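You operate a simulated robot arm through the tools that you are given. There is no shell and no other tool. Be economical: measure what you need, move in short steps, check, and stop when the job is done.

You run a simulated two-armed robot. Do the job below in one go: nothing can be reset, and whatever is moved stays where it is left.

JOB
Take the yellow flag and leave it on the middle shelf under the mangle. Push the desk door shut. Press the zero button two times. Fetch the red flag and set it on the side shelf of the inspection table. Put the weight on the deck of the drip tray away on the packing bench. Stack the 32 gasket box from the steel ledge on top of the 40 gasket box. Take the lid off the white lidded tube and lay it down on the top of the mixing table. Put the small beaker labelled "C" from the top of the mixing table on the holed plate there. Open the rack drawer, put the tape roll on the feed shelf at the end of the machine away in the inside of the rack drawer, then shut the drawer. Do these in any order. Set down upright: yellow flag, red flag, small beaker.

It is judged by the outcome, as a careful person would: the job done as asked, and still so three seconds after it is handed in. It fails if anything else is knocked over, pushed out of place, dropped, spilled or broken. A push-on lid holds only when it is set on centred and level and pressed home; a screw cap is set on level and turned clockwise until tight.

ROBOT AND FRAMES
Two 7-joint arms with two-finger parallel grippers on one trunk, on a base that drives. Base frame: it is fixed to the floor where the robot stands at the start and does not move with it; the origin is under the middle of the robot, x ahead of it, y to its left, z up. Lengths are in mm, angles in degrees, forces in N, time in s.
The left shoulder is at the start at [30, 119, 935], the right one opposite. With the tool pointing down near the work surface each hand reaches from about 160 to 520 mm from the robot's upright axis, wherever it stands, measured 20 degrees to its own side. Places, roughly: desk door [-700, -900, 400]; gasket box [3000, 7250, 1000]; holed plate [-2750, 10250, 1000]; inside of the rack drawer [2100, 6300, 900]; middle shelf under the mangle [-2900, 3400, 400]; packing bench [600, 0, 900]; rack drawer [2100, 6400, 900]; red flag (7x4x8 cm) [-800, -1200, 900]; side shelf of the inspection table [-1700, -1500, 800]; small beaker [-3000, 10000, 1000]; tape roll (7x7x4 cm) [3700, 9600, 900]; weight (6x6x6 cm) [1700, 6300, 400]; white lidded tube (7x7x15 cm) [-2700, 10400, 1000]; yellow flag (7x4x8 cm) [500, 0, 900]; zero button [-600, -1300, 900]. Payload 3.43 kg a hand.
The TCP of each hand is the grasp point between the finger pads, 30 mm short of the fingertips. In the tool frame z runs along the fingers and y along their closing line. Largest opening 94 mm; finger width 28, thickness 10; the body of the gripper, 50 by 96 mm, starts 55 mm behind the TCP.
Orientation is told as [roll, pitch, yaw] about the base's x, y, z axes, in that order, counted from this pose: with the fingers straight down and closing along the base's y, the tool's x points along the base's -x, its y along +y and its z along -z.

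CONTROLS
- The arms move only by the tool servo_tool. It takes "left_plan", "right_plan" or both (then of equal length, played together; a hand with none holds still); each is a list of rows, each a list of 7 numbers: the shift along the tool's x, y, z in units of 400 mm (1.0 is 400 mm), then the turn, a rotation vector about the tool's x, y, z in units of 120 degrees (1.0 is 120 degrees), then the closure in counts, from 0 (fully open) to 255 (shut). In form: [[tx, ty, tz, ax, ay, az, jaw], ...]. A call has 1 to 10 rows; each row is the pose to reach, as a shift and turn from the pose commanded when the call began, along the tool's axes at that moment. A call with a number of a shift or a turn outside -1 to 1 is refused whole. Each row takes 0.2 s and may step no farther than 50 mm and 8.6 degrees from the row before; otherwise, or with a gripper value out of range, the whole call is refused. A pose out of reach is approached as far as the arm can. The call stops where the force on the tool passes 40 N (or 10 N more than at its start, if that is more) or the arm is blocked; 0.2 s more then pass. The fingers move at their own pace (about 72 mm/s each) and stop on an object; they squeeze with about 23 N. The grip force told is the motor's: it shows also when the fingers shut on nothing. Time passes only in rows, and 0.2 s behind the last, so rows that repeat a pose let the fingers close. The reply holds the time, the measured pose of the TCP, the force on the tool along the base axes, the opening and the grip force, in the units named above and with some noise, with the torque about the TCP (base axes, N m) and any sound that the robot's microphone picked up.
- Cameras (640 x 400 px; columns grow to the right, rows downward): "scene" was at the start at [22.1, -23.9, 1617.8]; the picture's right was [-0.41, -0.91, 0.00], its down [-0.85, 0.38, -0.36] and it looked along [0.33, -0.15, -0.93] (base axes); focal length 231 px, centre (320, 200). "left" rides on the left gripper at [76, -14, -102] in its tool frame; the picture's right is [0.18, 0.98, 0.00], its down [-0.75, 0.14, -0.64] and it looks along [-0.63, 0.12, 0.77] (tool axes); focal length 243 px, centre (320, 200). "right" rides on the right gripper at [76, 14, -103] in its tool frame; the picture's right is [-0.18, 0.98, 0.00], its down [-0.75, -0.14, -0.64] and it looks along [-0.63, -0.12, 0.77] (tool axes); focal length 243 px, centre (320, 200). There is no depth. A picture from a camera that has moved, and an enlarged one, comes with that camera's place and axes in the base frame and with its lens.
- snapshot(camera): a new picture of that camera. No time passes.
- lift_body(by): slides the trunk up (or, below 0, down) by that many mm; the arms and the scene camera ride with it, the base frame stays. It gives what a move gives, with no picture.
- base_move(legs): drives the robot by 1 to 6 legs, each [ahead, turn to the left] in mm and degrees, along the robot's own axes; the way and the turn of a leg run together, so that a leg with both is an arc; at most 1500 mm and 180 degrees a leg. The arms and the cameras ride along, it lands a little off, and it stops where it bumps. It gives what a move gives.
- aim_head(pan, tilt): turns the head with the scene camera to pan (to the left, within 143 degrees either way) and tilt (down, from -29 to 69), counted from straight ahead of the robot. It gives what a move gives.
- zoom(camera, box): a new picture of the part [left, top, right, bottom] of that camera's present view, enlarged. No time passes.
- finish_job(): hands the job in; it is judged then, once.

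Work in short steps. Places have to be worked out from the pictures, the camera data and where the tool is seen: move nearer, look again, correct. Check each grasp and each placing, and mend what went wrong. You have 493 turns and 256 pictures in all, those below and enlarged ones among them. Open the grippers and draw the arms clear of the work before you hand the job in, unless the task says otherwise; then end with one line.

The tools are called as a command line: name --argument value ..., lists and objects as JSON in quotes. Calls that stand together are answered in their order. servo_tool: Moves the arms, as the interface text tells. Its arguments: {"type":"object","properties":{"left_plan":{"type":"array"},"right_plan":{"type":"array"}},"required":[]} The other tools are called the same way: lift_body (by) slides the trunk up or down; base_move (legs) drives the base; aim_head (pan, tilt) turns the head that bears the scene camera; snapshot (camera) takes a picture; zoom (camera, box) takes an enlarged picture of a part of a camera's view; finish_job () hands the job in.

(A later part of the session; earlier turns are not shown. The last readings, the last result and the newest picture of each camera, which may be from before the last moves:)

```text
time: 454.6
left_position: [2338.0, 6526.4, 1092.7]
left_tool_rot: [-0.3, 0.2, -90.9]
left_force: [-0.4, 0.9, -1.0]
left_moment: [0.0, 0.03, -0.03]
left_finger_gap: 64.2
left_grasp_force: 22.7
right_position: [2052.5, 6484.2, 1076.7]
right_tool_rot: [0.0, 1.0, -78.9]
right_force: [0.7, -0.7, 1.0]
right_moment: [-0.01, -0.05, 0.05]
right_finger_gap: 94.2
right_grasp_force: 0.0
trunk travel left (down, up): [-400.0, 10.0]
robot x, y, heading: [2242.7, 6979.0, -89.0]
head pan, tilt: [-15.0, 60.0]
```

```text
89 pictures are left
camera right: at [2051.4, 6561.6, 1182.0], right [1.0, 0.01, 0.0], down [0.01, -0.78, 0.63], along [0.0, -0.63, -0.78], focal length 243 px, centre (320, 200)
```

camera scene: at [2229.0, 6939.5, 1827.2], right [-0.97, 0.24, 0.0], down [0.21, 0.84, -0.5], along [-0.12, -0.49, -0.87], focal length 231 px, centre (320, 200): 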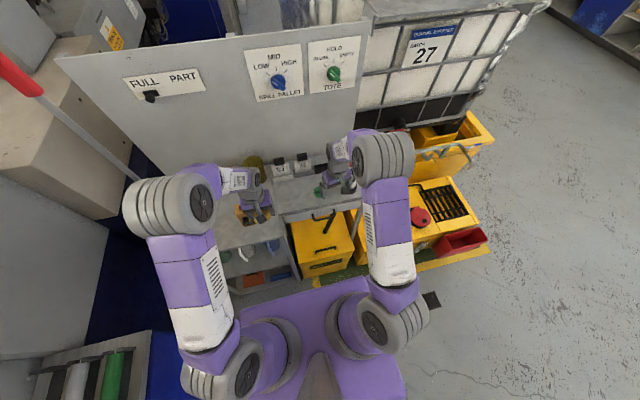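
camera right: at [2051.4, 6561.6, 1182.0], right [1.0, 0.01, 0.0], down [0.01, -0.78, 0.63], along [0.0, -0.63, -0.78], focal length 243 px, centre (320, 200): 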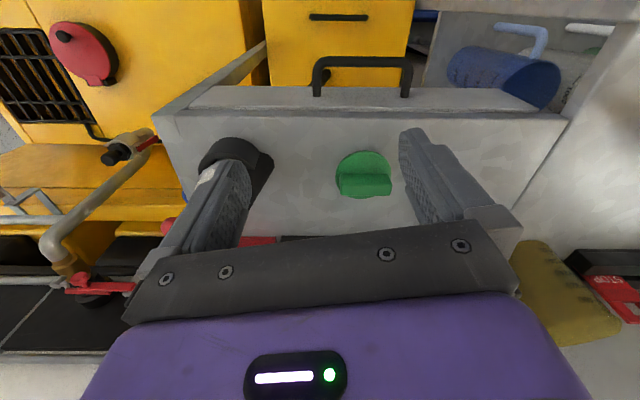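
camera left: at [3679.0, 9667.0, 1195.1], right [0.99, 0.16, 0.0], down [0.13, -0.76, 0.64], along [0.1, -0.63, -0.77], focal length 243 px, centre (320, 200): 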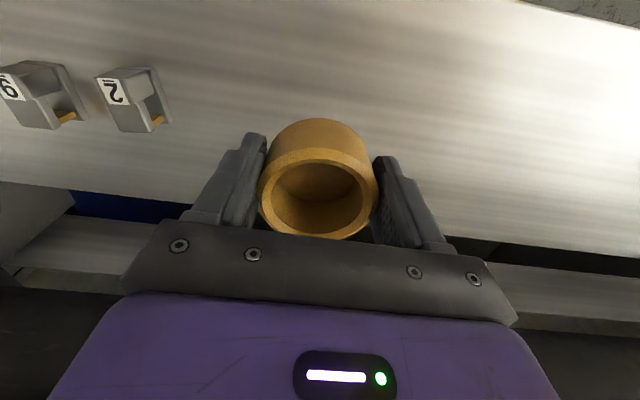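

Handle bar measured at about [2103, 6506, 845] with ~35 mm gap behind it. Rotate the right tool so the fingers close along y, with the jaw half-closed.

servo_tool --right_plan '[[0, 0, 0, 0, 0, -0.066, 146], [0, 0, 0, 0, 0, -0.132, 146], [0, 0, 0, 0, 0, -0.198, 146], [0, 0, 0, 0, 0, -0.264, 146], [0, 0, 0, 0, 0, -0.33, 146], [0, 0, 0, 0, 0, -0.396, 146], [0, 0, 0, 0, 0, -0.462, 146], [0, 0, 0, 0, 0, -0.528, 146], [0, 0, 0, 0, 0, -0.594, 146], [0, 0, 0, 0, 0, -0.658, 146]]'

snapshot --camera "right"

```text
time: 456.8
left_position: [2339.4, 6526.0, 1091.3]
left_tool_rot: [-0.3, 0.1, -90.8]
left_force: [-0.3, -0.4, -0.7]
left_moment: [0.03, 0.01, 0.0]
left_finger_gap: 64.7
left_grasp_force: 23.2
right_position: [2051.9, 6484.6, 1079.2]
right_tool_rot: [0.8, 0.3, 0.2]
right_force: [-0.5, 0.1, -0.4]
right_moment: [0.01, 0.0, -0.05]
right_finger_gap: 40.0
right_grasp_force: 0.2
trunk travel left (down, up): [-400.0, 10.0]
robot x, y, heading: [2243.0, 6972.4, -89.1]
head pan, tilt: [-15.0, 60.0]
```

```text
88 pictures are left
camera right: at [1975.1, 6498.1, 1181.4], right [0.18, 0.98, 0.01], down [0.76, -0.15, 0.64], along [0.63, -0.1, -0.77], focal length 243 px, centre (320, 200)
```

right: 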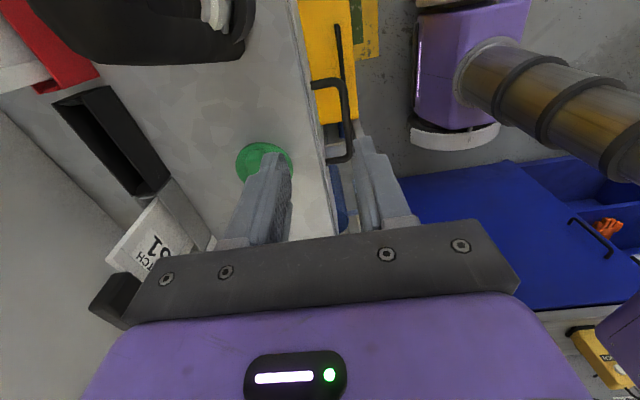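

Rotation worked. Move toward above the bar and look again.

servo_tool --right_plan '[[-0.066, 0.034, 0.05, 0.0067, 0, 0, 146], [-0.1325, 0.0675, 0.12, 0.0067, 0, 0, 146], [-0.1325, 0.0675, 0.21, 0.0067, 0, 0, 146], [-0.1325, 0.0675, 0.2975, 0.0067, 0, 0, 146]]'

snapshot --camera "right"

```text
time: 457.8
left_position: [2340.0, 6526.8, 1092.3]
left_tool_rot: [-0.3, 0.1, -90.8]
left_force: [0.0, -0.9, -0.6]
left_moment: [0.02, 0.01, 0.05]
left_finger_gap: 64.6
left_grasp_force: 23.0
right_position: [2103.0, 6513.0, 958.6]
right_tool_rot: [0.1, 0.2, 0.2]
right_force: [0.5, 1.1, 0.3]
right_moment: [0.02, 0.02, 0.01]
right_finger_gap: 39.9
right_grasp_force: 0.0
trunk travel left (down, up): [-400.0, 10.0]
robot x, y, heading: [2243.5, 6975.0, -89.0]
head pan, tilt: [-15.0, 60.0]
```

```text
87 pictures are left
camera right: at [2027.8, 6528.6, 1061.9], right [0.18, 0.98, 0.0], down [0.76, -0.14, 0.64], along [0.63, -0.12, -0.77], focal length 243 px, centre (320, 200)
```

right: 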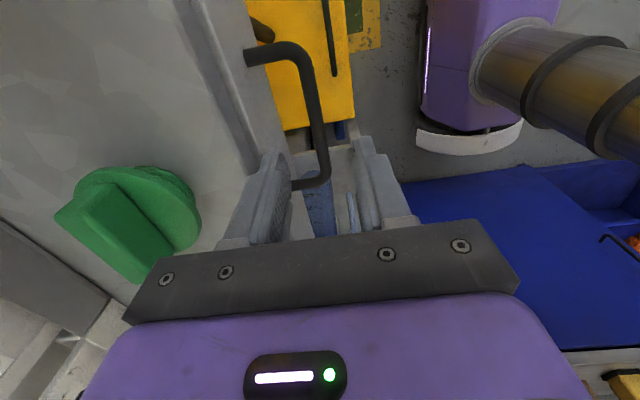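

Bar centre ≈[2112, 6506], drawer face y≈6473. Narrow the jaw to 30 mm, align, and descend 60 mm.

servo_tool --right_plan '[[-0.015, -0.016, 0, 0, 0, 0, 174], [-0.02, -0.016, 0.075, 0, 0, 0, 174], [-0.02, -0.016, 0.15, 0, 0, 0, 174]]'

snapshot --camera "right"

```text
time: 458.6
left_position: [2339.5, 6526.6, 1092.0]
left_tool_rot: [-0.3, 0.1, -90.7]
left_force: [-0.2, -1.2, -1.0]
left_moment: [-0.02, 0.0, -0.01]
left_finger_gap: 64.3
left_grasp_force: 23.2
right_position: [2112.5, 6508.9, 897.2]
right_tool_rot: [0.0, 0.1, 0.0]
right_force: [0.8, -0.2, 0.4]
right_moment: [0.0, 0.05, 0.01]
right_finger_gap: 30.0
right_grasp_force: 0.0
trunk travel left (down, up): [-400.0, 10.0]
robot x, y, heading: [2241.1, 6975.6, -88.8]
head pan, tilt: [-15.0, 60.0]
```

```text
86 pictures are left
camera right: at [2037.1, 6522.8, 1000.7], right [0.18, 0.98, 0.0], down [0.76, -0.14, 0.64], along [0.63, -0.12, -0.77], focal length 243 px, centre (320, 200)
```

right: 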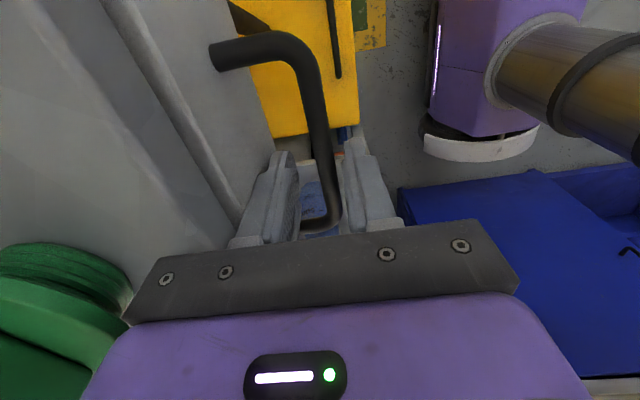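

The bar is between the fingers. Descend 36 mm more and close.

servo_tool --right_plan '[[0, 0, 0.045, 0, 0, 0, 174], [0, 0, 0.09, 0, 0, 0, 174], [0, 0, 0.09, 0, 0, 0, 255], [0, 0, 0.09, 0, 0, 0, 255]]'

snapshot --camera "right"

```text
time: 458.9
left_position: [2338.8, 6527.7, 1092.4]
left_tool_rot: [-0.2, 0.1, -90.9]
left_force: [-0.6, -0.4, 0.0]
left_moment: [0.01, -0.05, 0.05]
left_finger_gap: 64.7
left_grasp_force: 23.1
right_position: [2112.3, 6507.5, 895.0]
right_tool_rot: [-0.1, 0.2, 0.3]
right_force: [-0.4, 0.7, 0.8]
right_moment: [-0.1, 0.01, 0.02]
right_finger_gap: 29.8
right_grasp_force: 0.1
trunk travel left (down, up): [-400.0, 10.0]
robot x, y, heading: [2244.0, 6974.2, -88.9]
head pan, tilt: [-15.0, 60.0]
stopped in row 1 (right hand): the force on the tool passed its limit at 52 N (the readings are from after the stop); the commanded pose is now the measured one
```

```text
85 pictures are left
camera right: at [2037.2, 6523.0, 998.1], right [0.18, 0.98, 0.0], down [0.76, -0.14, 0.64], along [0.63, -0.12, -0.77], focal length 243 px, centre (320, 200)
```

right: 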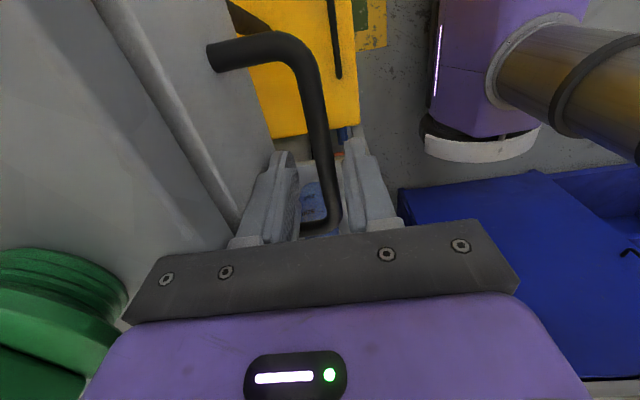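

Something stopped the descent at tip height z≈865. Zoom to see what is touching.

zoom --camera "right" --box '[200, 60, 440, 260]'

zoom --camera "scene" --box '[280, 130, 400, 260]'

```text
2.00 times, centred on (320, 160) of right
camera zoom: at [2037.2, 6523.0, 998.1], right [0.18, 0.98, 0.0], down [0.76, -0.14, 0.64], along [0.63, -0.12, -0.77], focal length 485 px, centre (320, 280)
```

zoom: 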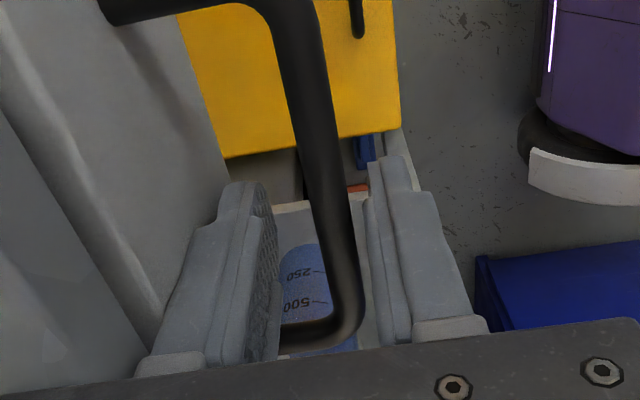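

```text
3.08 times, centred on (340, 195) of scene
camera zoom: at [2228.6, 6941.1, 1827.3], right [-0.97, 0.24, 0.0], down [0.21, 0.84, -0.5], along [-0.12, -0.49, -0.87], focal length 712 px, centre (258, 215)
```

zoom: 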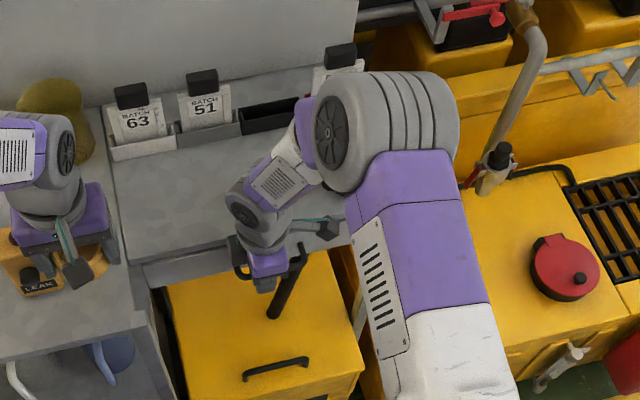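

Probably the front finger landed on the bar. Rise 12 mm, open slightly to 38 mm, shift 4 mm toward the robot and descend in small steps.

servo_tool --right_plan '[[0, 0.0, -0.03, 0, 0, 0, 152], [0, 0.01, -0.03, 0, 0, 0, 152], [0, 0.01, -0.01, 0, 0, 0, 152], [0, 0.01, 0.005, 0, 0, 0, 152], [0, 0.01, 0.015, 0, 0, 0, 152], [0, 0.01, 0.025, 0, 0, 0, 152], [0, 0.01, 0.035, 0, 0, 0, 152]]'

zoom --camera "right" --box '[200, 60, 440, 260]'

```text
time: 460.1
left_position: [2339.1, 6530.1, 1092.4]
left_tool_rot: [-0.2, -0.2, -90.9]
left_force: [0.1, -0.1, -1.7]
left_moment: [-0.01, 0.02, 0.01]
left_finger_gap: 64.9
left_grasp_force: 22.9
right_position: [2113.0, 6511.4, 894.5]
right_tool_rot: [-0.7, 0.1, 0.1]
right_force: [-4.2, 16.3, 26.5]
right_moment: [-1.52, -0.67, 0.15]
right_finger_gap: 35.6
right_grasp_force: 0.1
trunk travel left (down, up): [-400.0, 10.0]
robot x, y, heading: [2245.8, 6976.1, -89.2]
head pan, tilt: [-15.0, 60.0]
stopped in row 6 (right hand): the force on the tool passed its limit at 48 N (the readings are from after the stop); the commanded pose is now the measured one
```

```text
2.00 times, centred on (320, 160) of right
camera zoom: at [2036.5, 6526.7, 997.4], right [0.18, 0.98, -0.01], down [0.75, -0.13, 0.64], along [0.63, -0.13, -0.77], focal length 485 px, centre (320, 280)
```

zoom: 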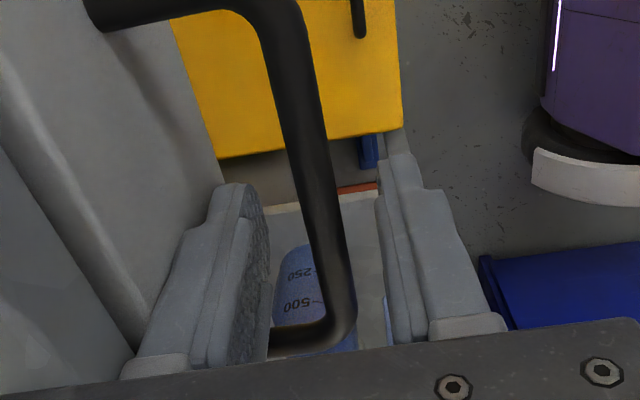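

The moment shows the gripper body touching the table edge behind — so the table is higher than assumed and the bar (z≈895) is already at TCP height. Ease up 4 mm and close on the bar.

servo_tool --right_plan '[[0, 0.005, -0.012, 0, 0, 0, 152], [0, 0.005, -0.012, 0, 0, 0, 255], [0, 0.005, -0.012, 0, 0, 0, 255], [0, 0.005, -0.012, 0, 0, 0, 255]]'

snapshot --camera "right"

```text
time: 461.1
left_position: [2338.5, 6528.7, 1092.8]
left_tool_rot: [-0.3, 0.0, -90.7]
left_force: [-0.2, 0.1, -0.4]
left_moment: [-0.02, -0.02, 0.0]
left_finger_gap: 64.4
left_grasp_force: 22.9
right_position: [2111.8, 6510.6, 897.4]
right_tool_rot: [-0.5, 0.1, -0.2]
right_force: [-0.3, 9.6, 9.8]
right_moment: [0.08, -0.08, -1.23]
right_finger_gap: 10.2
right_grasp_force: 44.0
trunk travel left (down, up): [-400.0, 10.0]
robot x, y, heading: [2241.1, 6976.1, -89.2]
head pan, tilt: [-15.0, 60.0]
```

```text
81 pictures are left
camera right: at [2036.2, 6528.0, 1000.4], right [0.19, 0.98, -0.01], down [0.75, -0.14, 0.64], along [0.63, -0.13, -0.77], focal length 243 px, centre (320, 200)
```

right: 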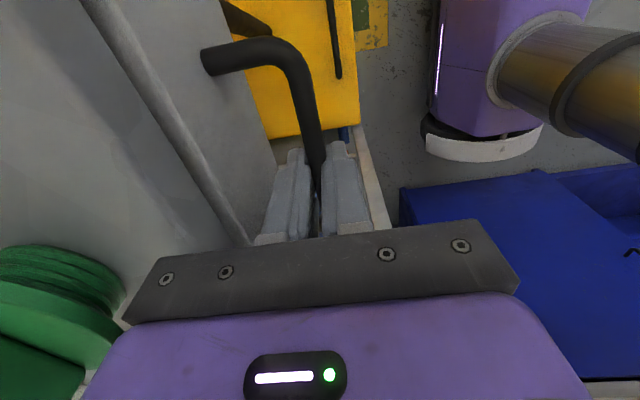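

The bar is gripped. Pull the drawer open by moving the hand 180 mm toward the robot.

servo_tool --right_plan '[[0, 0.03, 0, 0, 0, 0, 255], [0, 0.08, 0, 0, 0, 0, 255], [0, 0.13, 0, 0, 0, 0, 255], [0, 0.18, 0, 0, 0, 0, 255], [0, 0.23, 0, 0, 0, 0, 255], [0, 0.28, 0, 0, 0, 0, 255], [0, 0.33, 0, 0, 0, 0, 255], [0, 0.38, 0, 0, 0, 0, 255], [0, 0.43, 0, 0, 0, 0, 255], [0, 0.48, 0, 0, 0, 0, 255]]'

snapshot --camera "scene"

snapshot --camera "right"

```text
time: 462.4
left_position: [2339.3, 6526.7, 1091.6]
left_tool_rot: [-0.3, 0.1, -90.8]
left_force: [0.1, 0.4, -1.6]
left_moment: [0.02, -0.02, 0.03]
left_finger_gap: 64.3
left_grasp_force: 23.3
right_position: [2112.0, 6604.4, 897.7]
right_tool_rot: [-0.8, 0.1, -0.1]
right_force: [1.5, 0.4, 20.8]
right_moment: [0.04, 0.87, -1.1]
right_finger_gap: 9.8
right_grasp_force: 43.1
trunk travel left (down, up): [-400.0, 10.0]
robot x, y, heading: [2246.4, 6976.5, -89.2]
head pan, tilt: [-15.0, 60.0]
stopped in row 6 (right hand): the force on the tool passed its limit at 41 N (the readings are from after the stop); the commanded pose is now the measured one
```

```text
80 pictures are left
camera scene: at [2229.5, 6940.3, 1827.1], right [-0.97, 0.24, 0.0], down [0.21, 0.84, -0.5], along [-0.12, -0.49, -0.87], focal length 231 px, centre (320, 200)
```

scene: 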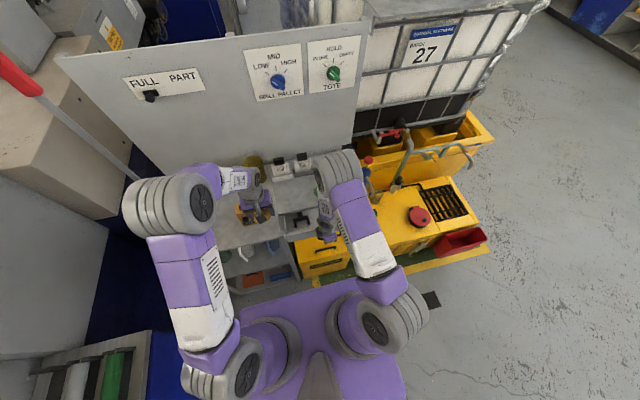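

```text
79 pictures are left
camera right: at [2036.3, 6621.7, 1000.6], right [0.19, 0.98, -0.01], down [0.76, -0.14, 0.64], along [0.63, -0.13, -0.77], focal length 243 px, centre (320, 200)
```

right: 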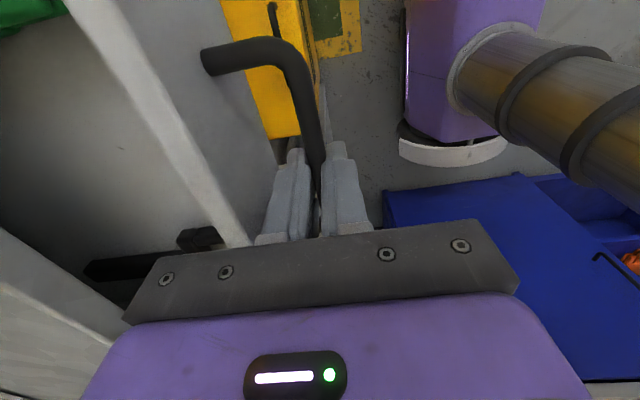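

Drawer opened ~94 mm. Relax the vertical load a little and continue pulling.

servo_tool --right_plan '[[0, 0, -0.008, 0, 0, 0, 255], [0, 0.04, -0.008, 0, 0, 0, 255], [0, 0.09, -0.008, 0, 0, 0, 255], [0, 0.14, -0.008, 0, 0, 0, 255], [0, 0.19, -0.008, 0, 0, 0, 255], [0, 0.24, -0.008, 0, 0, 0, 255], [0, 0.27, -0.008, 0, 0, 0, 255]]'

snapshot --camera "right"

```text
time: 464.0
left_position: [2339.0, 6525.0, 1091.2]
left_tool_rot: [-0.4, 0.2, -90.8]
left_force: [-1.0, -0.4, -0.1]
left_moment: [-0.01, -0.03, 0.0]
left_finger_gap: 64.6
left_grasp_force: 23.0
right_position: [2112.6, 6713.4, 899.3]
right_tool_rot: [-0.6, 0.1, 0.1]
right_force: [7.7, -0.4, -34.8]
right_moment: [0.0, 0.28, -1.24]
right_finger_gap: 9.8
right_grasp_force: 43.7
trunk travel left (down, up): [-400.0, 10.0]
robot x, y, heading: [2246.5, 6972.5, -89.2]
head pan, tilt: [-15.0, 60.0]
```

```text
78 pictures are left
camera right: at [2035.7, 6728.8, 1000.9], right [0.18, 0.98, -0.01], down [0.75, -0.13, 0.64], along [0.63, -0.12, -0.77], focal length 243 px, centre (320, 200)
```

right: 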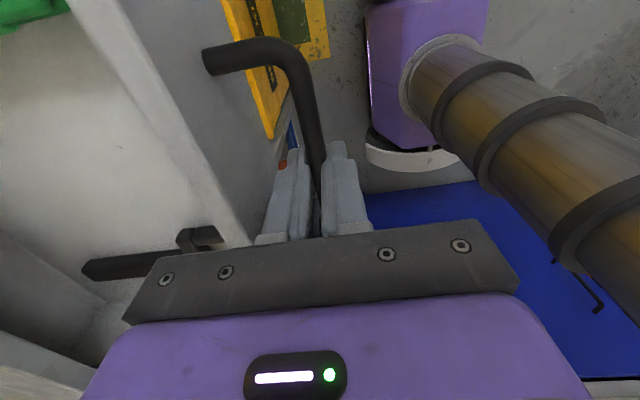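

The drawer is open 200 mm. Relieve the vertical load, open the fingers a little and lift the right hand clear.

servo_tool --right_plan '[[0, 0, 0.006, 0, 0, 0, 255], [0, 0, 0.006, 0, 0, 0, 174], [0, 0, 0.006, 0, 0, 0, 174], [0, 0, -0.06, 0, 0, 0, 174], [0, 0, -0.15, 0, 0, 0, 174], [0, 0, -0.25, 0, 0, 0, 174], [0, 0, -0.35, 0, 0, 0, 174]]'

snapshot --camera "right"

snapshot --camera "left"

```text
time: 465.6
left_position: [2337.9, 6527.6, 1092.0]
left_tool_rot: [-0.3, 0.0, -90.9]
left_force: [0.3, 0.2, -0.1]
left_moment: [-0.02, 0.0, 0.01]
left_finger_gap: 64.5
left_grasp_force: 22.9
right_position: [2113.1, 6702.7, 1038.0]
right_tool_rot: [-0.5, 0.1, 0.1]
right_force: [0.7, 0.1, 1.4]
right_moment: [-0.01, -0.01, -0.01]
right_finger_gap: 29.8
right_grasp_force: 0.0
right hand out of reach, approached as far as the arm can: row 6, 7
trunk travel left (down, up): [-400.0, 10.0]
robot x, y, heading: [2245.5, 6975.3, -88.9]
head pan, tilt: [-15.0, 60.0]
```

```text
77 pictures are left
camera right: at [2037.6, 6718.3, 1141.0], right [0.18, 0.98, -0.01], down [0.76, -0.13, 0.64], along [0.63, -0.12, -0.77], focal length 243 px, centre (320, 200)
```

right: 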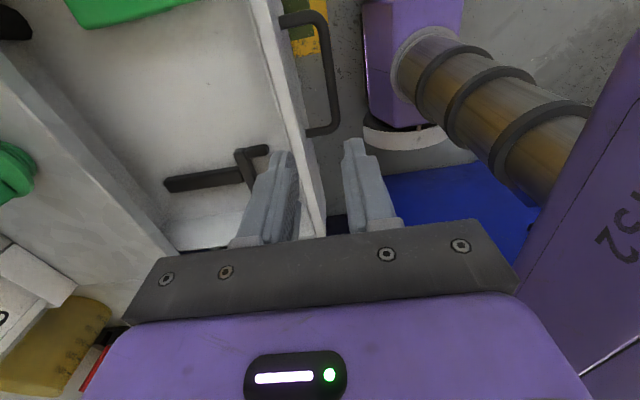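

```text
76 pictures are left
camera left: at [2324.7, 6603.2, 1194.6], right [0.99, 0.17, 0.0], down [0.13, -0.76, 0.64], along [0.11, -0.63, -0.77], focal length 243 px, centre (320, 200)
```

left: 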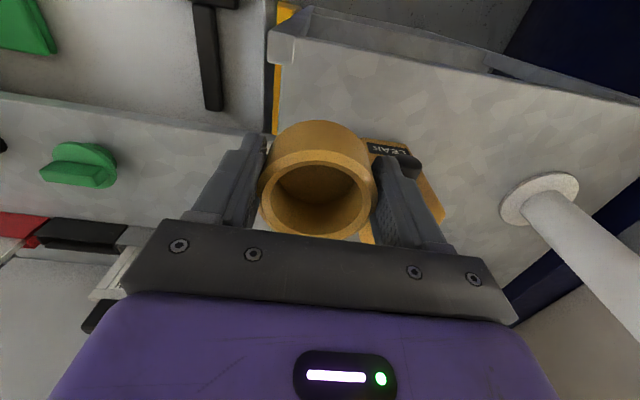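

The drawer has a free spot around [2097, 6575] between a black tool and a green item. Move the right hand away to its right side and rotate it back.

servo_tool --right_plan '[[0.05, 0, 0, 0, 0, 0.066, 174], [0.1, -0.02, 0, 0, 0, 0.132, 174], [0.15, -0.04, 0, 0, 0, 0.198, 174], [0.2, -0.06, 0, 0, 0, 0.264, 174], [0.25, -0.08, 0, 0, 0, 0.33, 174], [0.3, -0.1, 0, 0, 0, 0.396, 174], [0.35, -0.1, 0, 0, 0, 0.462, 174], [0.4, -0.1, 0, 0, 0, 0.528, 174], [0.45, -0.1, 0, 0, 0, 0.594, 100], [0.5, -0.1, 0, 0, 0, 0.658, 0]]'

servo_tool --left_plan '[[0, -0.1, 0, 0, 0, 0, 255], [0.02, -0.2, 0, 0, 0, 0, 255], [0.06, -0.3, 0, 0, 0, 0, 255], [0.1, -0.4, 0, 0, 0, 0, 255], [0.12, -0.5, 0, 0, 0, 0, 255], [0.12, -0.6, 0, 0, 0, 0, 255]]'

snapshot --camera "left"

snapshot --camera "scene"

```text
time: 467.8
left_position: [2339.0, 6527.7, 1092.1]
left_tool_rot: [-0.2, 0.1, -90.9]
left_force: [-0.5, 0.6, -0.1]
left_moment: [0.0, -0.02, 0.01]
left_finger_gap: 64.5
left_grasp_force: 22.6
right_position: [1915.2, 6659.5, 1038.5]
right_tool_rot: [-0.2, -0.5, -79.0]
right_force: [0.6, 0.3, 0.4]
right_moment: [-0.01, 0.01, 0.0]
right_finger_gap: 94.0
right_grasp_force: 0.0
trunk travel left (down, up): [-400.0, 10.0]
robot x, y, heading: [2243.0, 6977.9, -89.1]
head pan, tilt: [-15.0, 60.0]
```

```text
time: 469.2
left_position: [2096.6, 6577.1, 1093.1]
left_tool_rot: [-0.2, 0.1, -90.8]
left_force: [-0.5, -0.9, -0.6]
left_moment: [0.03, -0.02, 0.03]
left_finger_gap: 64.2
left_grasp_force: 22.7
right_position: [1914.0, 6658.7, 1037.3]
right_tool_rot: [-0.3, -0.6, -78.9]
right_force: [0.2, 0.3, 0.9]
right_moment: [0.02, -0.01, -0.01]
right_finger_gap: 94.0
right_grasp_force: 0.1
trunk travel left (down, up): [-400.0, 10.0]
robot x, y, heading: [2242.2, 6974.4, -89.2]
head pan, tilt: [-15.0, 60.0]
```

```text
75 pictures are left
camera left: at [2083.3, 6653.6, 1194.7], right [0.99, 0.17, 0.0], down [0.13, -0.76, 0.64], along [0.11, -0.63, -0.77], focal length 243 px, centre (320, 200)
```

left: 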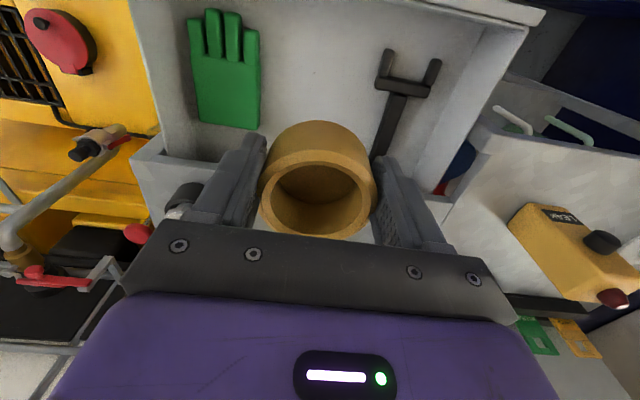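

```text
74 pictures are left
camera scene: at [2226.6, 6939.5, 1827.1], right [-0.97, 0.24, 0.0], down [0.21, 0.84, -0.5], along [-0.12, -0.48, -0.87], focal length 231 px, centre (320, 200)
```

scene: 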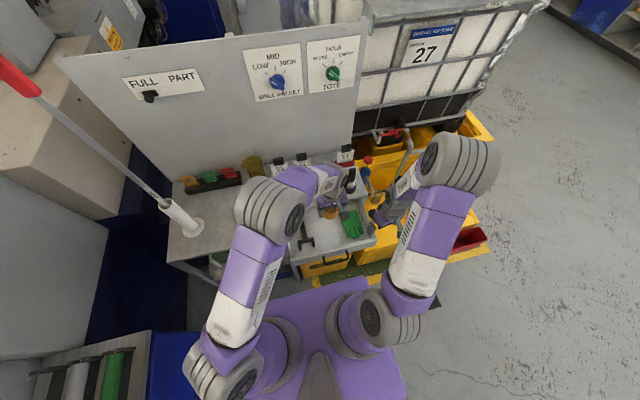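

Free gap between glove (x<2028) and tool (x>2166) is centred under the tape. Lower it into the drawer.

servo_tool --left_plan '[[0, -0.005, 0.1, 0, 0, 0, 255], [0, -0.005, 0.2, 0, 0, 0, 255], [0, -0.005, 0.3, 0, 0, 0, 255], [0, -0.005, 0.38, 0, 0, 0, 255]]'

snapshot --camera "left"

```text
time: 470.2
left_position: [2097.4, 6579.3, 939.1]
left_tool_rot: [-0.2, 0.0, -90.9]
left_force: [-0.5, -0.8, -1.0]
left_moment: [-0.02, -0.03, 0.01]
left_finger_gap: 64.1
left_grasp_force: 22.8
right_position: [1915.6, 6659.1, 1036.9]
right_tool_rot: [-0.2, -0.6, -78.9]
right_force: [-0.7, 0.8, 0.4]
right_moment: [-0.04, -0.02, -0.02]
right_finger_gap: 94.2
right_grasp_force: 0.0
trunk travel left (down, up): [-400.0, 10.0]
robot x, y, heading: [2244.6, 6975.1, -89.1]
head pan, tilt: [-15.0, 60.0]
```

```text
73 pictures are left
camera left: at [2083.8, 6655.0, 1041.3], right [0.99, 0.17, 0.0], down [0.13, -0.76, 0.64], along [0.11, -0.63, -0.77], focal length 243 px, centre (320, 200)
```

left: 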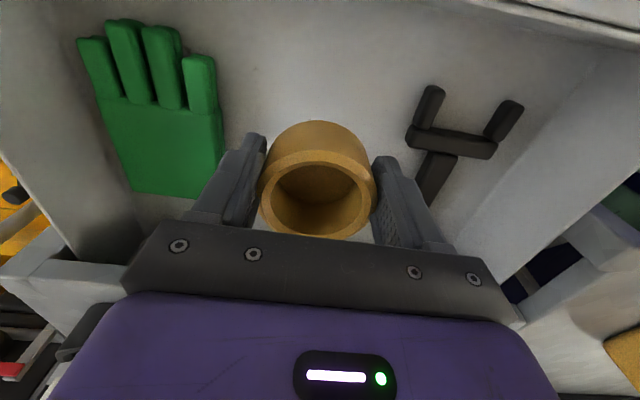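

Continue down, slowly at the end.

servo_tool --left_plan '[[0, 0, 0.03, 0, 0, 0, 255], [0, 0, 0.06, 0, 0, 0, 255], [0, 0, 0.07, 0, 0, 0, 255], [0, 0, 0.08, 0, 0, 0, 255], [0, 0, 0.09, 0, 0, 0, 255], [0, 0, 0.1, 0, 0, 0, 255]]'

snapshot --camera "left"

```text
time: 471.6
left_position: [2097.3, 6578.5, 901.1]
left_tool_rot: [-0.2, 0.2, -90.8]
left_force: [-0.7, -0.3, -0.7]
left_moment: [0.04, 0.01, 0.03]
left_finger_gap: 64.7
left_grasp_force: 22.7
right_position: [1915.7, 6659.2, 1038.6]
right_tool_rot: [-0.2, -0.6, -78.9]
right_force: [1.1, 0.8, 0.4]
right_moment: [0.02, 0.03, -0.03]
right_finger_gap: 94.0
right_grasp_force: 0.1
trunk travel left (down, up): [-400.0, 10.0]
robot x, y, heading: [2242.6, 6975.9, -89.1]
head pan, tilt: [-15.0, 60.0]
```

```text
72 pictures are left
camera left: at [2083.6, 6654.4, 1003.1], right [0.99, 0.17, 0.0], down [0.13, -0.76, 0.64], along [0.11, -0.63, -0.77], focal length 243 px, centre (320, 200)
```

left: 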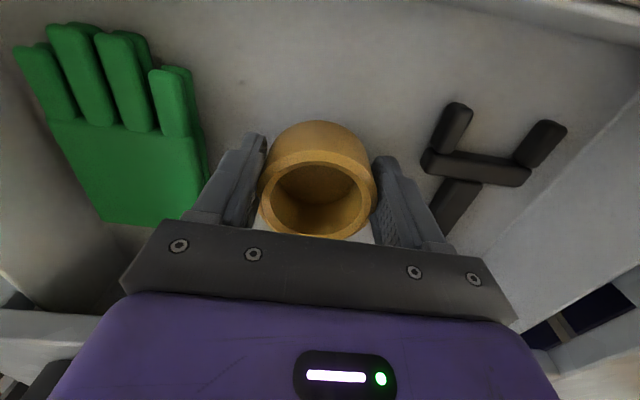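

Continue in 3 mm steps until contact.

servo_tool --left_plan '[[0, 0, 0.008, 0, 0, 0, 255], [0, 0, 0.016, 0, 0, 0, 255], [0, 0, 0.024, 0, 0, 0, 255], [0, 0, 0.032, 0, 0, 0, 255], [0, 0, 0.04, 0, 0, 0, 255]]'

```text
time: 472.8
left_position: [2096.1, 6577.8, 887.5]
left_tool_rot: [-0.4, -0.1, -90.9]
left_force: [0.5, -0.7, 12.9]
left_moment: [0.11, 0.15, 0.02]
left_finger_gap: 64.4
left_grasp_force: 22.7
right_position: [1916.6, 6659.7, 1037.3]
right_tool_rot: [-0.4, -0.6, -79.0]
right_force: [-0.5, -0.2, 0.0]
right_moment: [0.0, -0.04, -0.03]
right_finger_gap: 94.1
right_grasp_force: 0.1
trunk travel left (down, up): [-400.0, 10.0]
robot x, y, heading: [2240.9, 6976.5, -89.0]
head pan, tilt: [-15.0, 60.0]
```

Contact with the drawer floor. Ease, open to 80 mm, and lift out.

servo_tool --left_plan '[[0, 0, -0.003, 0, 0, 0, 255], [0, 0, -0.003, 0, 0, 0, 45], [0, 0, -0.003, 0, 0, 0, 38], [0, 0, -0.003, 0, 0, 0, 38], [0, 0, -0.1, 0, 0, 0, 38], [0, 0, -0.2, 0, 0, 0, 38], [0, 0, -0.3, 0, 0, 0, 38], [0, 0, -0.4, 0, 0, 0, 38], [0, 0, -0.48, 0, 0, 0, 38]]'

snapshot --camera "left"

```text
time: 474.8
left_position: [2098.0, 6576.9, 1078.0]
left_tool_rot: [-0.2, 0.1, -90.9]
left_force: [0.4, -0.1, 0.1]
left_moment: [0.01, 0.02, 0.0]
left_finger_gap: 79.9
left_grasp_force: 0.1
right_position: [1915.7, 6660.2, 1037.3]
right_tool_rot: [-0.2, -0.6, -78.9]
right_force: [-1.1, -0.4, 0.1]
right_moment: [-0.01, -0.03, 0.02]
right_finger_gap: 93.7
right_grasp_force: 0.1
trunk travel left (down, up): [-400.0, 10.0]
robot x, y, heading: [2246.2, 6975.5, -89.0]
head pan, tilt: [-15.0, 60.0]
```

```text
71 pictures are left
camera left: at [2085.6, 6653.2, 1180.8], right [0.99, 0.17, 0.0], down [0.13, -0.76, 0.64], along [0.11, -0.63, -0.77], focal length 243 px, centre (320, 200)
```

left: 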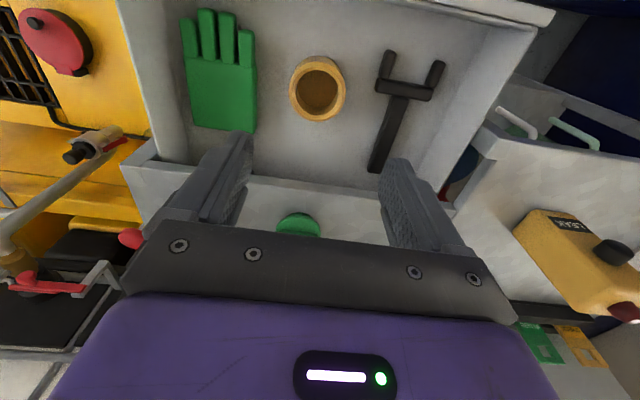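

Tape lies in the drawer. Bring the left hand back to its side, and place the right hand (closed) in front of the handle to push the drawer shut.

servo_tool --left_plan '[[0, 0.1, 0, 0, 0, 0, 0], [0, 0.2, 0, 0, 0, 0, 0], [0, 0.3, 0, 0, 0, 0, 0], [0, 0.4, 0, 0, 0, 0, 0], [0, 0.5, 0, 0, 0, 0, 0], [0, 0.6, 0, 0, 0, 0, 0]]' --right_plan '[[0.08, 0.016, 0, 0, 0, 0.03, 255], [0.16, 0.03, 0, 0, 0, 0.06, 255], [0.25, 0.0475, 0, 0, 0, 0.092, 255], [0.25, 0.0475, 0.11, 0, 0, 0.092, 255], [0.25, 0.0475, 0.22, 0, 0, 0.092, 255], [0.25, 0.0475, 0.33, 0, 0, 0.092, 255]]'

snapshot --camera "right"

```text
time: 476.2
left_position: [2336.8, 6573.7, 1074.0]
left_tool_rot: [-0.2, 0.1, -90.9]
left_force: [0.5, -0.3, -0.6]
left_moment: [0.0, 0.01, 0.0]
left_finger_gap: 94.2
left_grasp_force: 0.1
right_position: [1915.8, 6759.3, 902.6]
right_tool_rot: [-0.1, -0.6, -90.0]
right_force: [-0.3, 0.1, -0.5]
right_moment: [-0.01, -0.02, -0.01]
right_finger_gap: 0.0
right_grasp_force: 22.8
right hand out of reach, approached as far as the arm can: row 3
trunk travel left (down, up): [-400.0, 10.0]
robot x, y, heading: [2244.8, 6976.5, -89.0]
head pan, tilt: [-15.0, 60.0]
```

```text
70 pictures are left
camera right: at [1929.9, 6838.8, 1004.1], right [0.98, -0.18, 0.0], down [-0.14, -0.75, 0.65], along [-0.12, -0.64, -0.76], focal length 243 px, centre (320, 200)
```

right: 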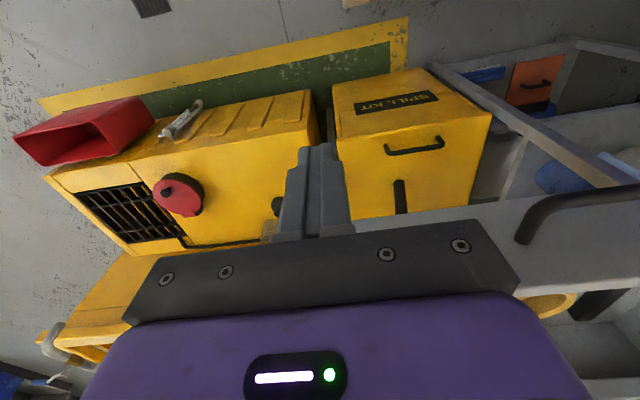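

Slide the hand sideways to the middle of the handle, staying in front of it.

servo_tool --right_plan '[[0, 0.1, 0, 0, 0, 0, 255], [0, 0.2, 0, 0, 0, 0, 255], [0, 0.3, 0, 0, 0, 0, 255], [0, 0.4, 0, 0, 0, 0, 255], [0, 0.485, 0, 0, 0, 0, 255]]'

snapshot --camera "right"

```text
time: 477.0
left_position: [2339.2, 6573.9, 1076.5]
left_tool_rot: [-0.4, 0.2, -90.9]
left_force: [0.5, -0.4, 0.3]
left_moment: [-0.01, 0.02, 0.06]
left_finger_gap: 94.3
left_grasp_force: 0.2
right_position: [2029.1, 6759.1, 901.9]
right_tool_rot: [-1.0, -0.9, -88.5]
right_force: [-7.1, 3.1, -10.4]
right_moment: [-1.22, -0.68, 0.77]
right_finger_gap: 0.0
right_grasp_force: 23.1
trunk travel left (down, up): [-400.0, 10.0]
robot x, y, heading: [2247.9, 6974.7, -89.1]
head pan, tilt: [-15.0, 60.0]
stopped in row 4 (right hand): the force on the tool passed its limit at 108 N (the readings are from after the stop); the commanded pose is now the measured one
```

```text
69 pictures are left
camera right: at [2043.6, 6839.0, 1003.3], right [0.99, -0.16, -0.01], down [-0.11, -0.75, 0.66], along [-0.12, -0.65, -0.75], focal length 243 px, centre (320, 200)
```

right: 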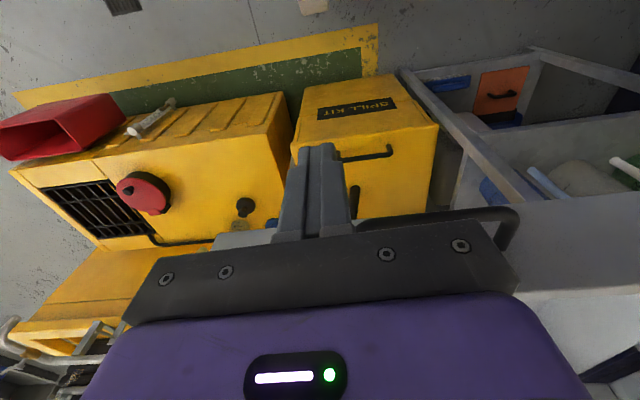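

The finger met the end of the handle bar. Shift 15 mm away from it and push on the drawer face beside the handle instead.

servo_tool --right_plan '[[0.01, -0.02, 0, 0, 0, 0, 255], [0.01, -0.04, 0, 0, 0, 0, 255], [-0.04, -0.04, 0, 0, 0, 0, 255], [-0.09, -0.04, 0, 0, 0, 0, 255], [-0.14, -0.04, 0, 0, 0, 0, 255]]'

snapshot --camera "right"

```text
time: 478.2
left_position: [2337.7, 6573.3, 1076.3]
left_tool_rot: [-0.3, 0.0, -90.9]
left_force: [-0.3, -0.2, 0.0]
left_moment: [-0.02, -0.02, 0.02]
left_finger_gap: 93.9
left_grasp_force: 0.0
right_position: [2015.7, 6703.3, 903.4]
right_tool_rot: [-0.9, -0.7, -88.6]
right_force: [-0.4, 0.1, -0.7]
right_moment: [0.04, -0.02, 0.04]
right_finger_gap: 0.0
right_grasp_force: 23.0
trunk travel left (down, up): [-400.0, 10.0]
robot x, y, heading: [2245.0, 6980.5, -89.0]
head pan, tilt: [-15.0, 60.0]
```

```text
68 pictures are left
camera right: at [2029.5, 6782.4, 1004.4], right [0.99, -0.16, -0.01], down [-0.11, -0.75, 0.66], along [-0.11, -0.65, -0.76], focal length 243 px, centre (320, 200)
```

right: 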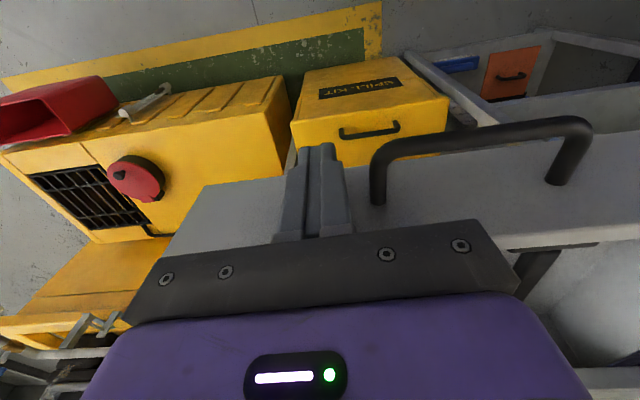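

The finger is beside the handle, near the drawer face. Push forward to shut the drawer.

servo_tool --right_plan '[[-0.05, 0, 0, 0, 0, 0, 255], [-0.1, 0, 0, 0, 0, 0, 255], [-0.15, 0, 0, 0, 0, 0, 255], [-0.2, 0, 0, 0, 0, 0, 255], [-0.25, 0, 0, 0, 0, 0, 255], [-0.3, 0, 0, 0, 0, 0, 255], [-0.35, 0, 0, 0, 0, 0, 255], [-0.4, 0, 0, 0, 0, 0, 255], [-0.45, 0, 0, 0, 0, 0, 255], [-0.5, 0, 0, 0, 0, 0, 255]]'

snapshot --camera "right"

```text
time: 480.4
left_position: [2337.0, 6573.2, 1075.0]
left_tool_rot: [-0.3, 0.1, -90.9]
left_force: [-0.2, 0.0, 0.5]
left_moment: [0.0, -0.02, -0.01]
left_finger_gap: 93.9
left_grasp_force: 0.1
right_position: [2018.8, 6502.9, 906.3]
right_tool_rot: [-0.8, -1.0, -88.6]
right_force: [-0.4, -0.4, 0.0]
right_moment: [-0.02, 0.0, 0.0]
right_finger_gap: 0.0
right_grasp_force: 22.7
trunk travel left (down, up): [-400.0, 10.0]
robot x, y, heading: [2243.9, 6978.4, -88.9]
head pan, tilt: [-15.0, 60.0]
```

```text
67 pictures are left
camera right: at [2033.8, 6582.2, 1007.7], right [0.99, -0.16, -0.01], down [-0.11, -0.75, 0.66], along [-0.11, -0.65, -0.75], focal length 243 px, centre (320, 200)
```

right: 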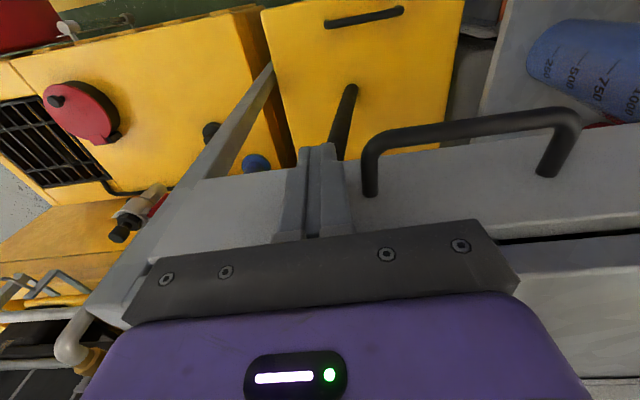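

A narrow gap remains. Push further until it is blocked.

servo_tool --right_plan '[[-0.015, 0, 0, 0, 0, 0, 255], [-0.03, 0, 0, 0, 0, 0, 255], [-0.045, 0, 0, 0, 0, 0, 255], [-0.06, 0, 0, 0, 0, 0, 255], [-0.075, 0, 0, 0, 0, 0, 255], [-0.09, 0, 0, 0, 0, 0, 255]]'

snapshot --camera "right"

```text
time: 481.5
left_position: [2337.5, 6575.3, 1077.0]
left_tool_rot: [-0.4, 0.0, -90.8]
left_force: [0.0, -0.2, 0.1]
left_moment: [0.01, -0.01, 0.02]
left_finger_gap: 94.0
left_grasp_force: 0.1
right_position: [2018.7, 6492.6, 902.4]
right_tool_rot: [-0.8, 1.1, -88.9]
right_force: [1.2, 18.7, 10.2]
right_moment: [-0.54, 0.14, -0.23]
right_finger_gap: 0.0
right_grasp_force: 23.4
trunk travel left (down, up): [-400.0, 10.0]
robot x, y, heading: [2242.2, 6977.1, -89.2]
head pan, tilt: [-15.0, 60.0]
stopped in row 5 (right hand): the force on the tool passed its limit at 43 N (the readings are from after the stop); the commanded pose is now the measured one
```

```text
66 pictures are left
camera right: at [2034.0, 6568.4, 1006.8], right [0.99, -0.16, -0.02], down [-0.12, -0.77, 0.63], along [-0.12, -0.62, -0.78], focal length 243 px, centre (320, 200)
```

right: 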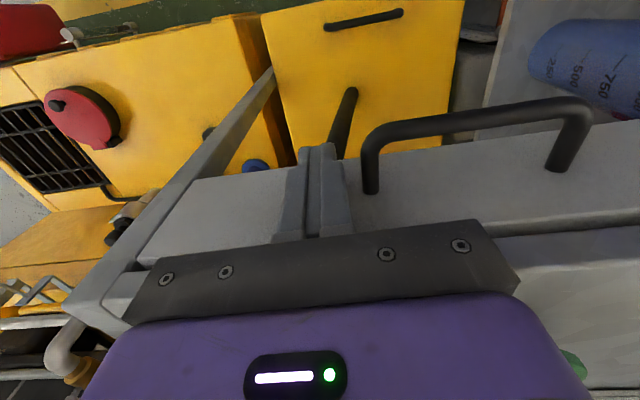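

It looks shut, but the gripper body may have met the table edge first. Back off, tilt the fingers forward 15° and push again to be sure.

servo_tool --right_plan '[[0.05, 0, 0, 0, 0, 0, 255], [0.08, 0, 0, 0, -0.065, 0, 255], [0.08, 0, 0, 0, -0.13, 0, 255], [0.04, 0, 0, 0, -0.15, 0, 255], [0.02, 0, 0, 0, -0.15, 0, 255], [0.01, 0, 0, 0, -0.15, 0, 255], [0, 0, 0, 0, -0.15, 0, 255], [-0.01, 0, 0, 0, -0.15, 0, 255], [-0.02, 0, 0, 0, -0.15, 0, 255]]'

snapshot --camera "right"

```text
time: 483.1
left_position: [2336.6, 6575.1, 1076.3]
left_tool_rot: [-0.4, 0.0, -90.9]
left_force: [0.2, -0.8, -0.4]
left_moment: [0.04, -0.02, 0.02]
left_finger_gap: 94.0
left_grasp_force: 0.0
right_position: [2018.6, 6500.0, 899.6]
right_tool_rot: [-0.6, -15.8, -88.6]
right_force: [1.2, 14.2, 6.9]
right_moment: [0.2, 0.03, -0.03]
right_finger_gap: 0.1
right_grasp_force: 22.9
trunk travel left (down, up): [-400.0, 10.0]
robot x, y, heading: [2244.0, 6976.8, -89.3]
head pan, tilt: [-15.0, 60.0]
stopped in row 8 (right hand): the force on the tool passed its limit at 42 N (the readings are from after the stop); the commanded pose is now the measured one
```

```text
65 pictures are left
camera right: at [2032.7, 6601.6, 978.1], right [0.99, -0.16, 0.04], down [-0.12, -0.55, 0.82], along [-0.11, -0.82, -0.56], focal length 243 px, centre (320, 200)
```

right: 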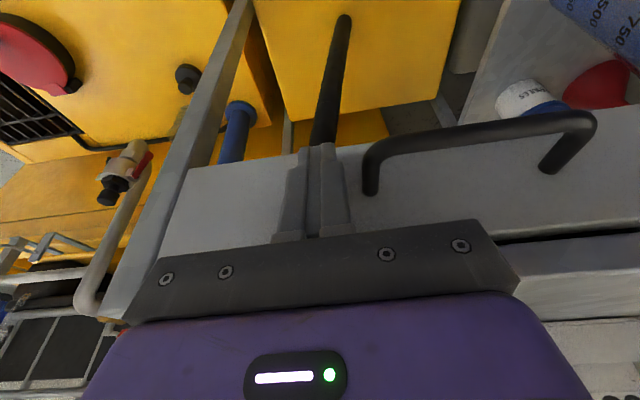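

Blocked firmly by the face. To rule out racking, push once more at the handle's middle.

servo_tool --right_plan '[[0.08, 0, -0.02, 0, 0, 0, 255], [0.17, 0, -0.04, 0, 0, 0, 255], [0.17, 0.1, -0.04, 0, 0, 0, 255], [0.17, 0.21, -0.04, 0, 0, 0, 255], [0.1, 0.21, -0.02, 0, 0, 0, 255], [0.07, 0.21, -0.02, 0, 0, 0, 255], [0.05, 0.21, -0.02, 0, 0, 0, 255], [0.03, 0.21, -0.02, 0, 0, 0, 255], [0.01, 0.21, -0.02, 0, 0, 0, 255], [-0.02, 0.21, -0.02, 0, 0, 0, 255]]'

snapshot --camera "right"

```text
time: 484.8
left_position: [2335.7, 6574.6, 1076.9]
left_tool_rot: [-0.3, 0.1, -91.1]
left_force: [0.1, 0.0, -0.2]
left_moment: [0.06, -0.01, 0.01]
left_finger_gap: 94.1
left_grasp_force: 0.1
right_position: [2102.4, 6533.1, 895.3]
right_tool_rot: [-0.7, -13.8, -88.6]
right_force: [1.0, 10.0, 1.5]
right_moment: [0.08, 0.02, -0.04]
right_finger_gap: 0.2
right_grasp_force: 22.8
trunk travel left (down, up): [-400.0, 10.0]
robot x, y, heading: [2246.3, 6978.0, -89.3]
head pan, tilt: [-15.0, 60.0]
stopped in row 8 (right hand): the force on the tool passed its limit at 43 N (the readings are from after the stop); the commanded pose is now the measured one
```

```text
64 pictures are left
camera right: at [2115.9, 6632.5, 977.1], right [0.99, -0.16, 0.03], down [-0.12, -0.58, 0.81], along [-0.11, -0.8, -0.59], focal length 243 px, centre (320, 200)
```

right: 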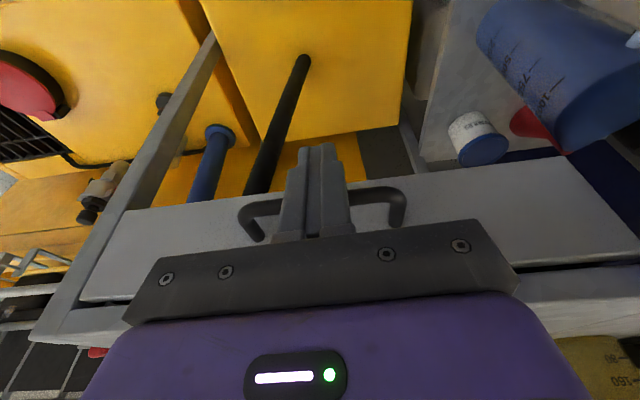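

The bar front is back at its original closed position — the drawer is shut. Withdraw the right hand and look at the drip-tray deck for the weight.

servo_tool --right_plan '[[0.08, 0, -0.05, 0, 0.06, 0, 255], [0.1, 0, -0.15, 0, 0.115, 0, 100], [0.1, 0, -0.25, 0, 0.115, 0, 0], [0.1, 0, -0.35, 0, 0.115, 0, 0]]'

base_move --legs '[[-300, 0]]'

aim_head --pan -30 --tilt 45

snapshot --camera "scene"

```text
time: 485.8
left_position: [2336.1, 6576.1, 1076.3]
left_tool_rot: [-0.3, 0.0, -91.0]
left_force: [0.4, 0.4, -0.1]
left_moment: [0.0, 0.04, 0.03]
left_finger_gap: 94.0
left_grasp_force: 0.0
right_position: [2103.7, 6604.4, 1023.2]
right_tool_rot: [-0.7, -0.6, -88.8]
right_force: [-0.2, 0.3, 0.3]
right_moment: [0.03, -0.01, -0.02]
right_finger_gap: 94.0
right_grasp_force: 0.0
trunk travel left (down, up): [-400.0, 10.0]
robot x, y, heading: [2243.3, 6974.7, -89.4]
head pan, tilt: [-15.0, 60.0]
```

```text
time: 487.9
left_position: [2332.0, 6877.1, 1076.2]
left_tool_rot: [-0.2, 0.1, -91.0]
left_force: [0.0, 0.7, 0.4]
left_moment: [-0.02, 0.0, 0.0]
left_finger_gap: 93.8
left_grasp_force: 0.0
right_position: [2100.2, 6908.0, 1022.0]
right_tool_rot: [-0.6, -0.4, -88.9]
right_force: [-0.4, -0.6, 0.6]
right_moment: [-0.01, 0.01, 0.01]
right_finger_gap: 94.1
right_grasp_force: 0.0
trunk travel left (down, up): [-400.0, 10.0]
robot x, y, heading: [2234.3, 7280.2, -89.1]
head pan, tilt: [-15.0, 60.0]
```

```text
time: 488.6
left_position: [2332.7, 6878.4, 1076.3]
left_tool_rot: [-0.2, 0.2, -91.0]
left_force: [-0.5, 0.6, -0.2]
left_moment: [0.03, 0.03, 0.01]
left_finger_gap: 93.9
left_grasp_force: 0.0
right_position: [2099.4, 6907.0, 1021.1]
right_tool_rot: [-0.7, -0.5, -88.9]
right_force: [0.7, 0.3, 0.9]
right_moment: [0.03, 0.02, 0.0]
right_finger_gap: 93.9
right_grasp_force: 0.0
trunk travel left (down, up): [-400.0, 10.0]
robot x, y, heading: [2241.0, 7278.2, -89.4]
head pan, tilt: [-30.0, 45.0]
```

```text
63 pictures are left
camera scene: at [2201.2, 7237.4, 1846.6], right [-0.87, 0.49, 0.0], down [0.35, 0.62, -0.71], along [-0.35, -0.62, -0.71], focal length 231 px, centre (320, 200)
```

scene: 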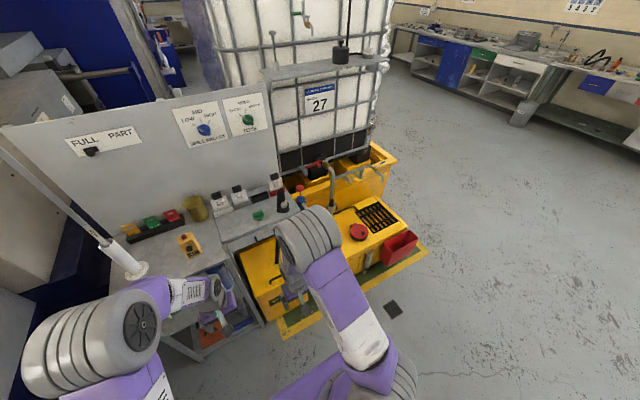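

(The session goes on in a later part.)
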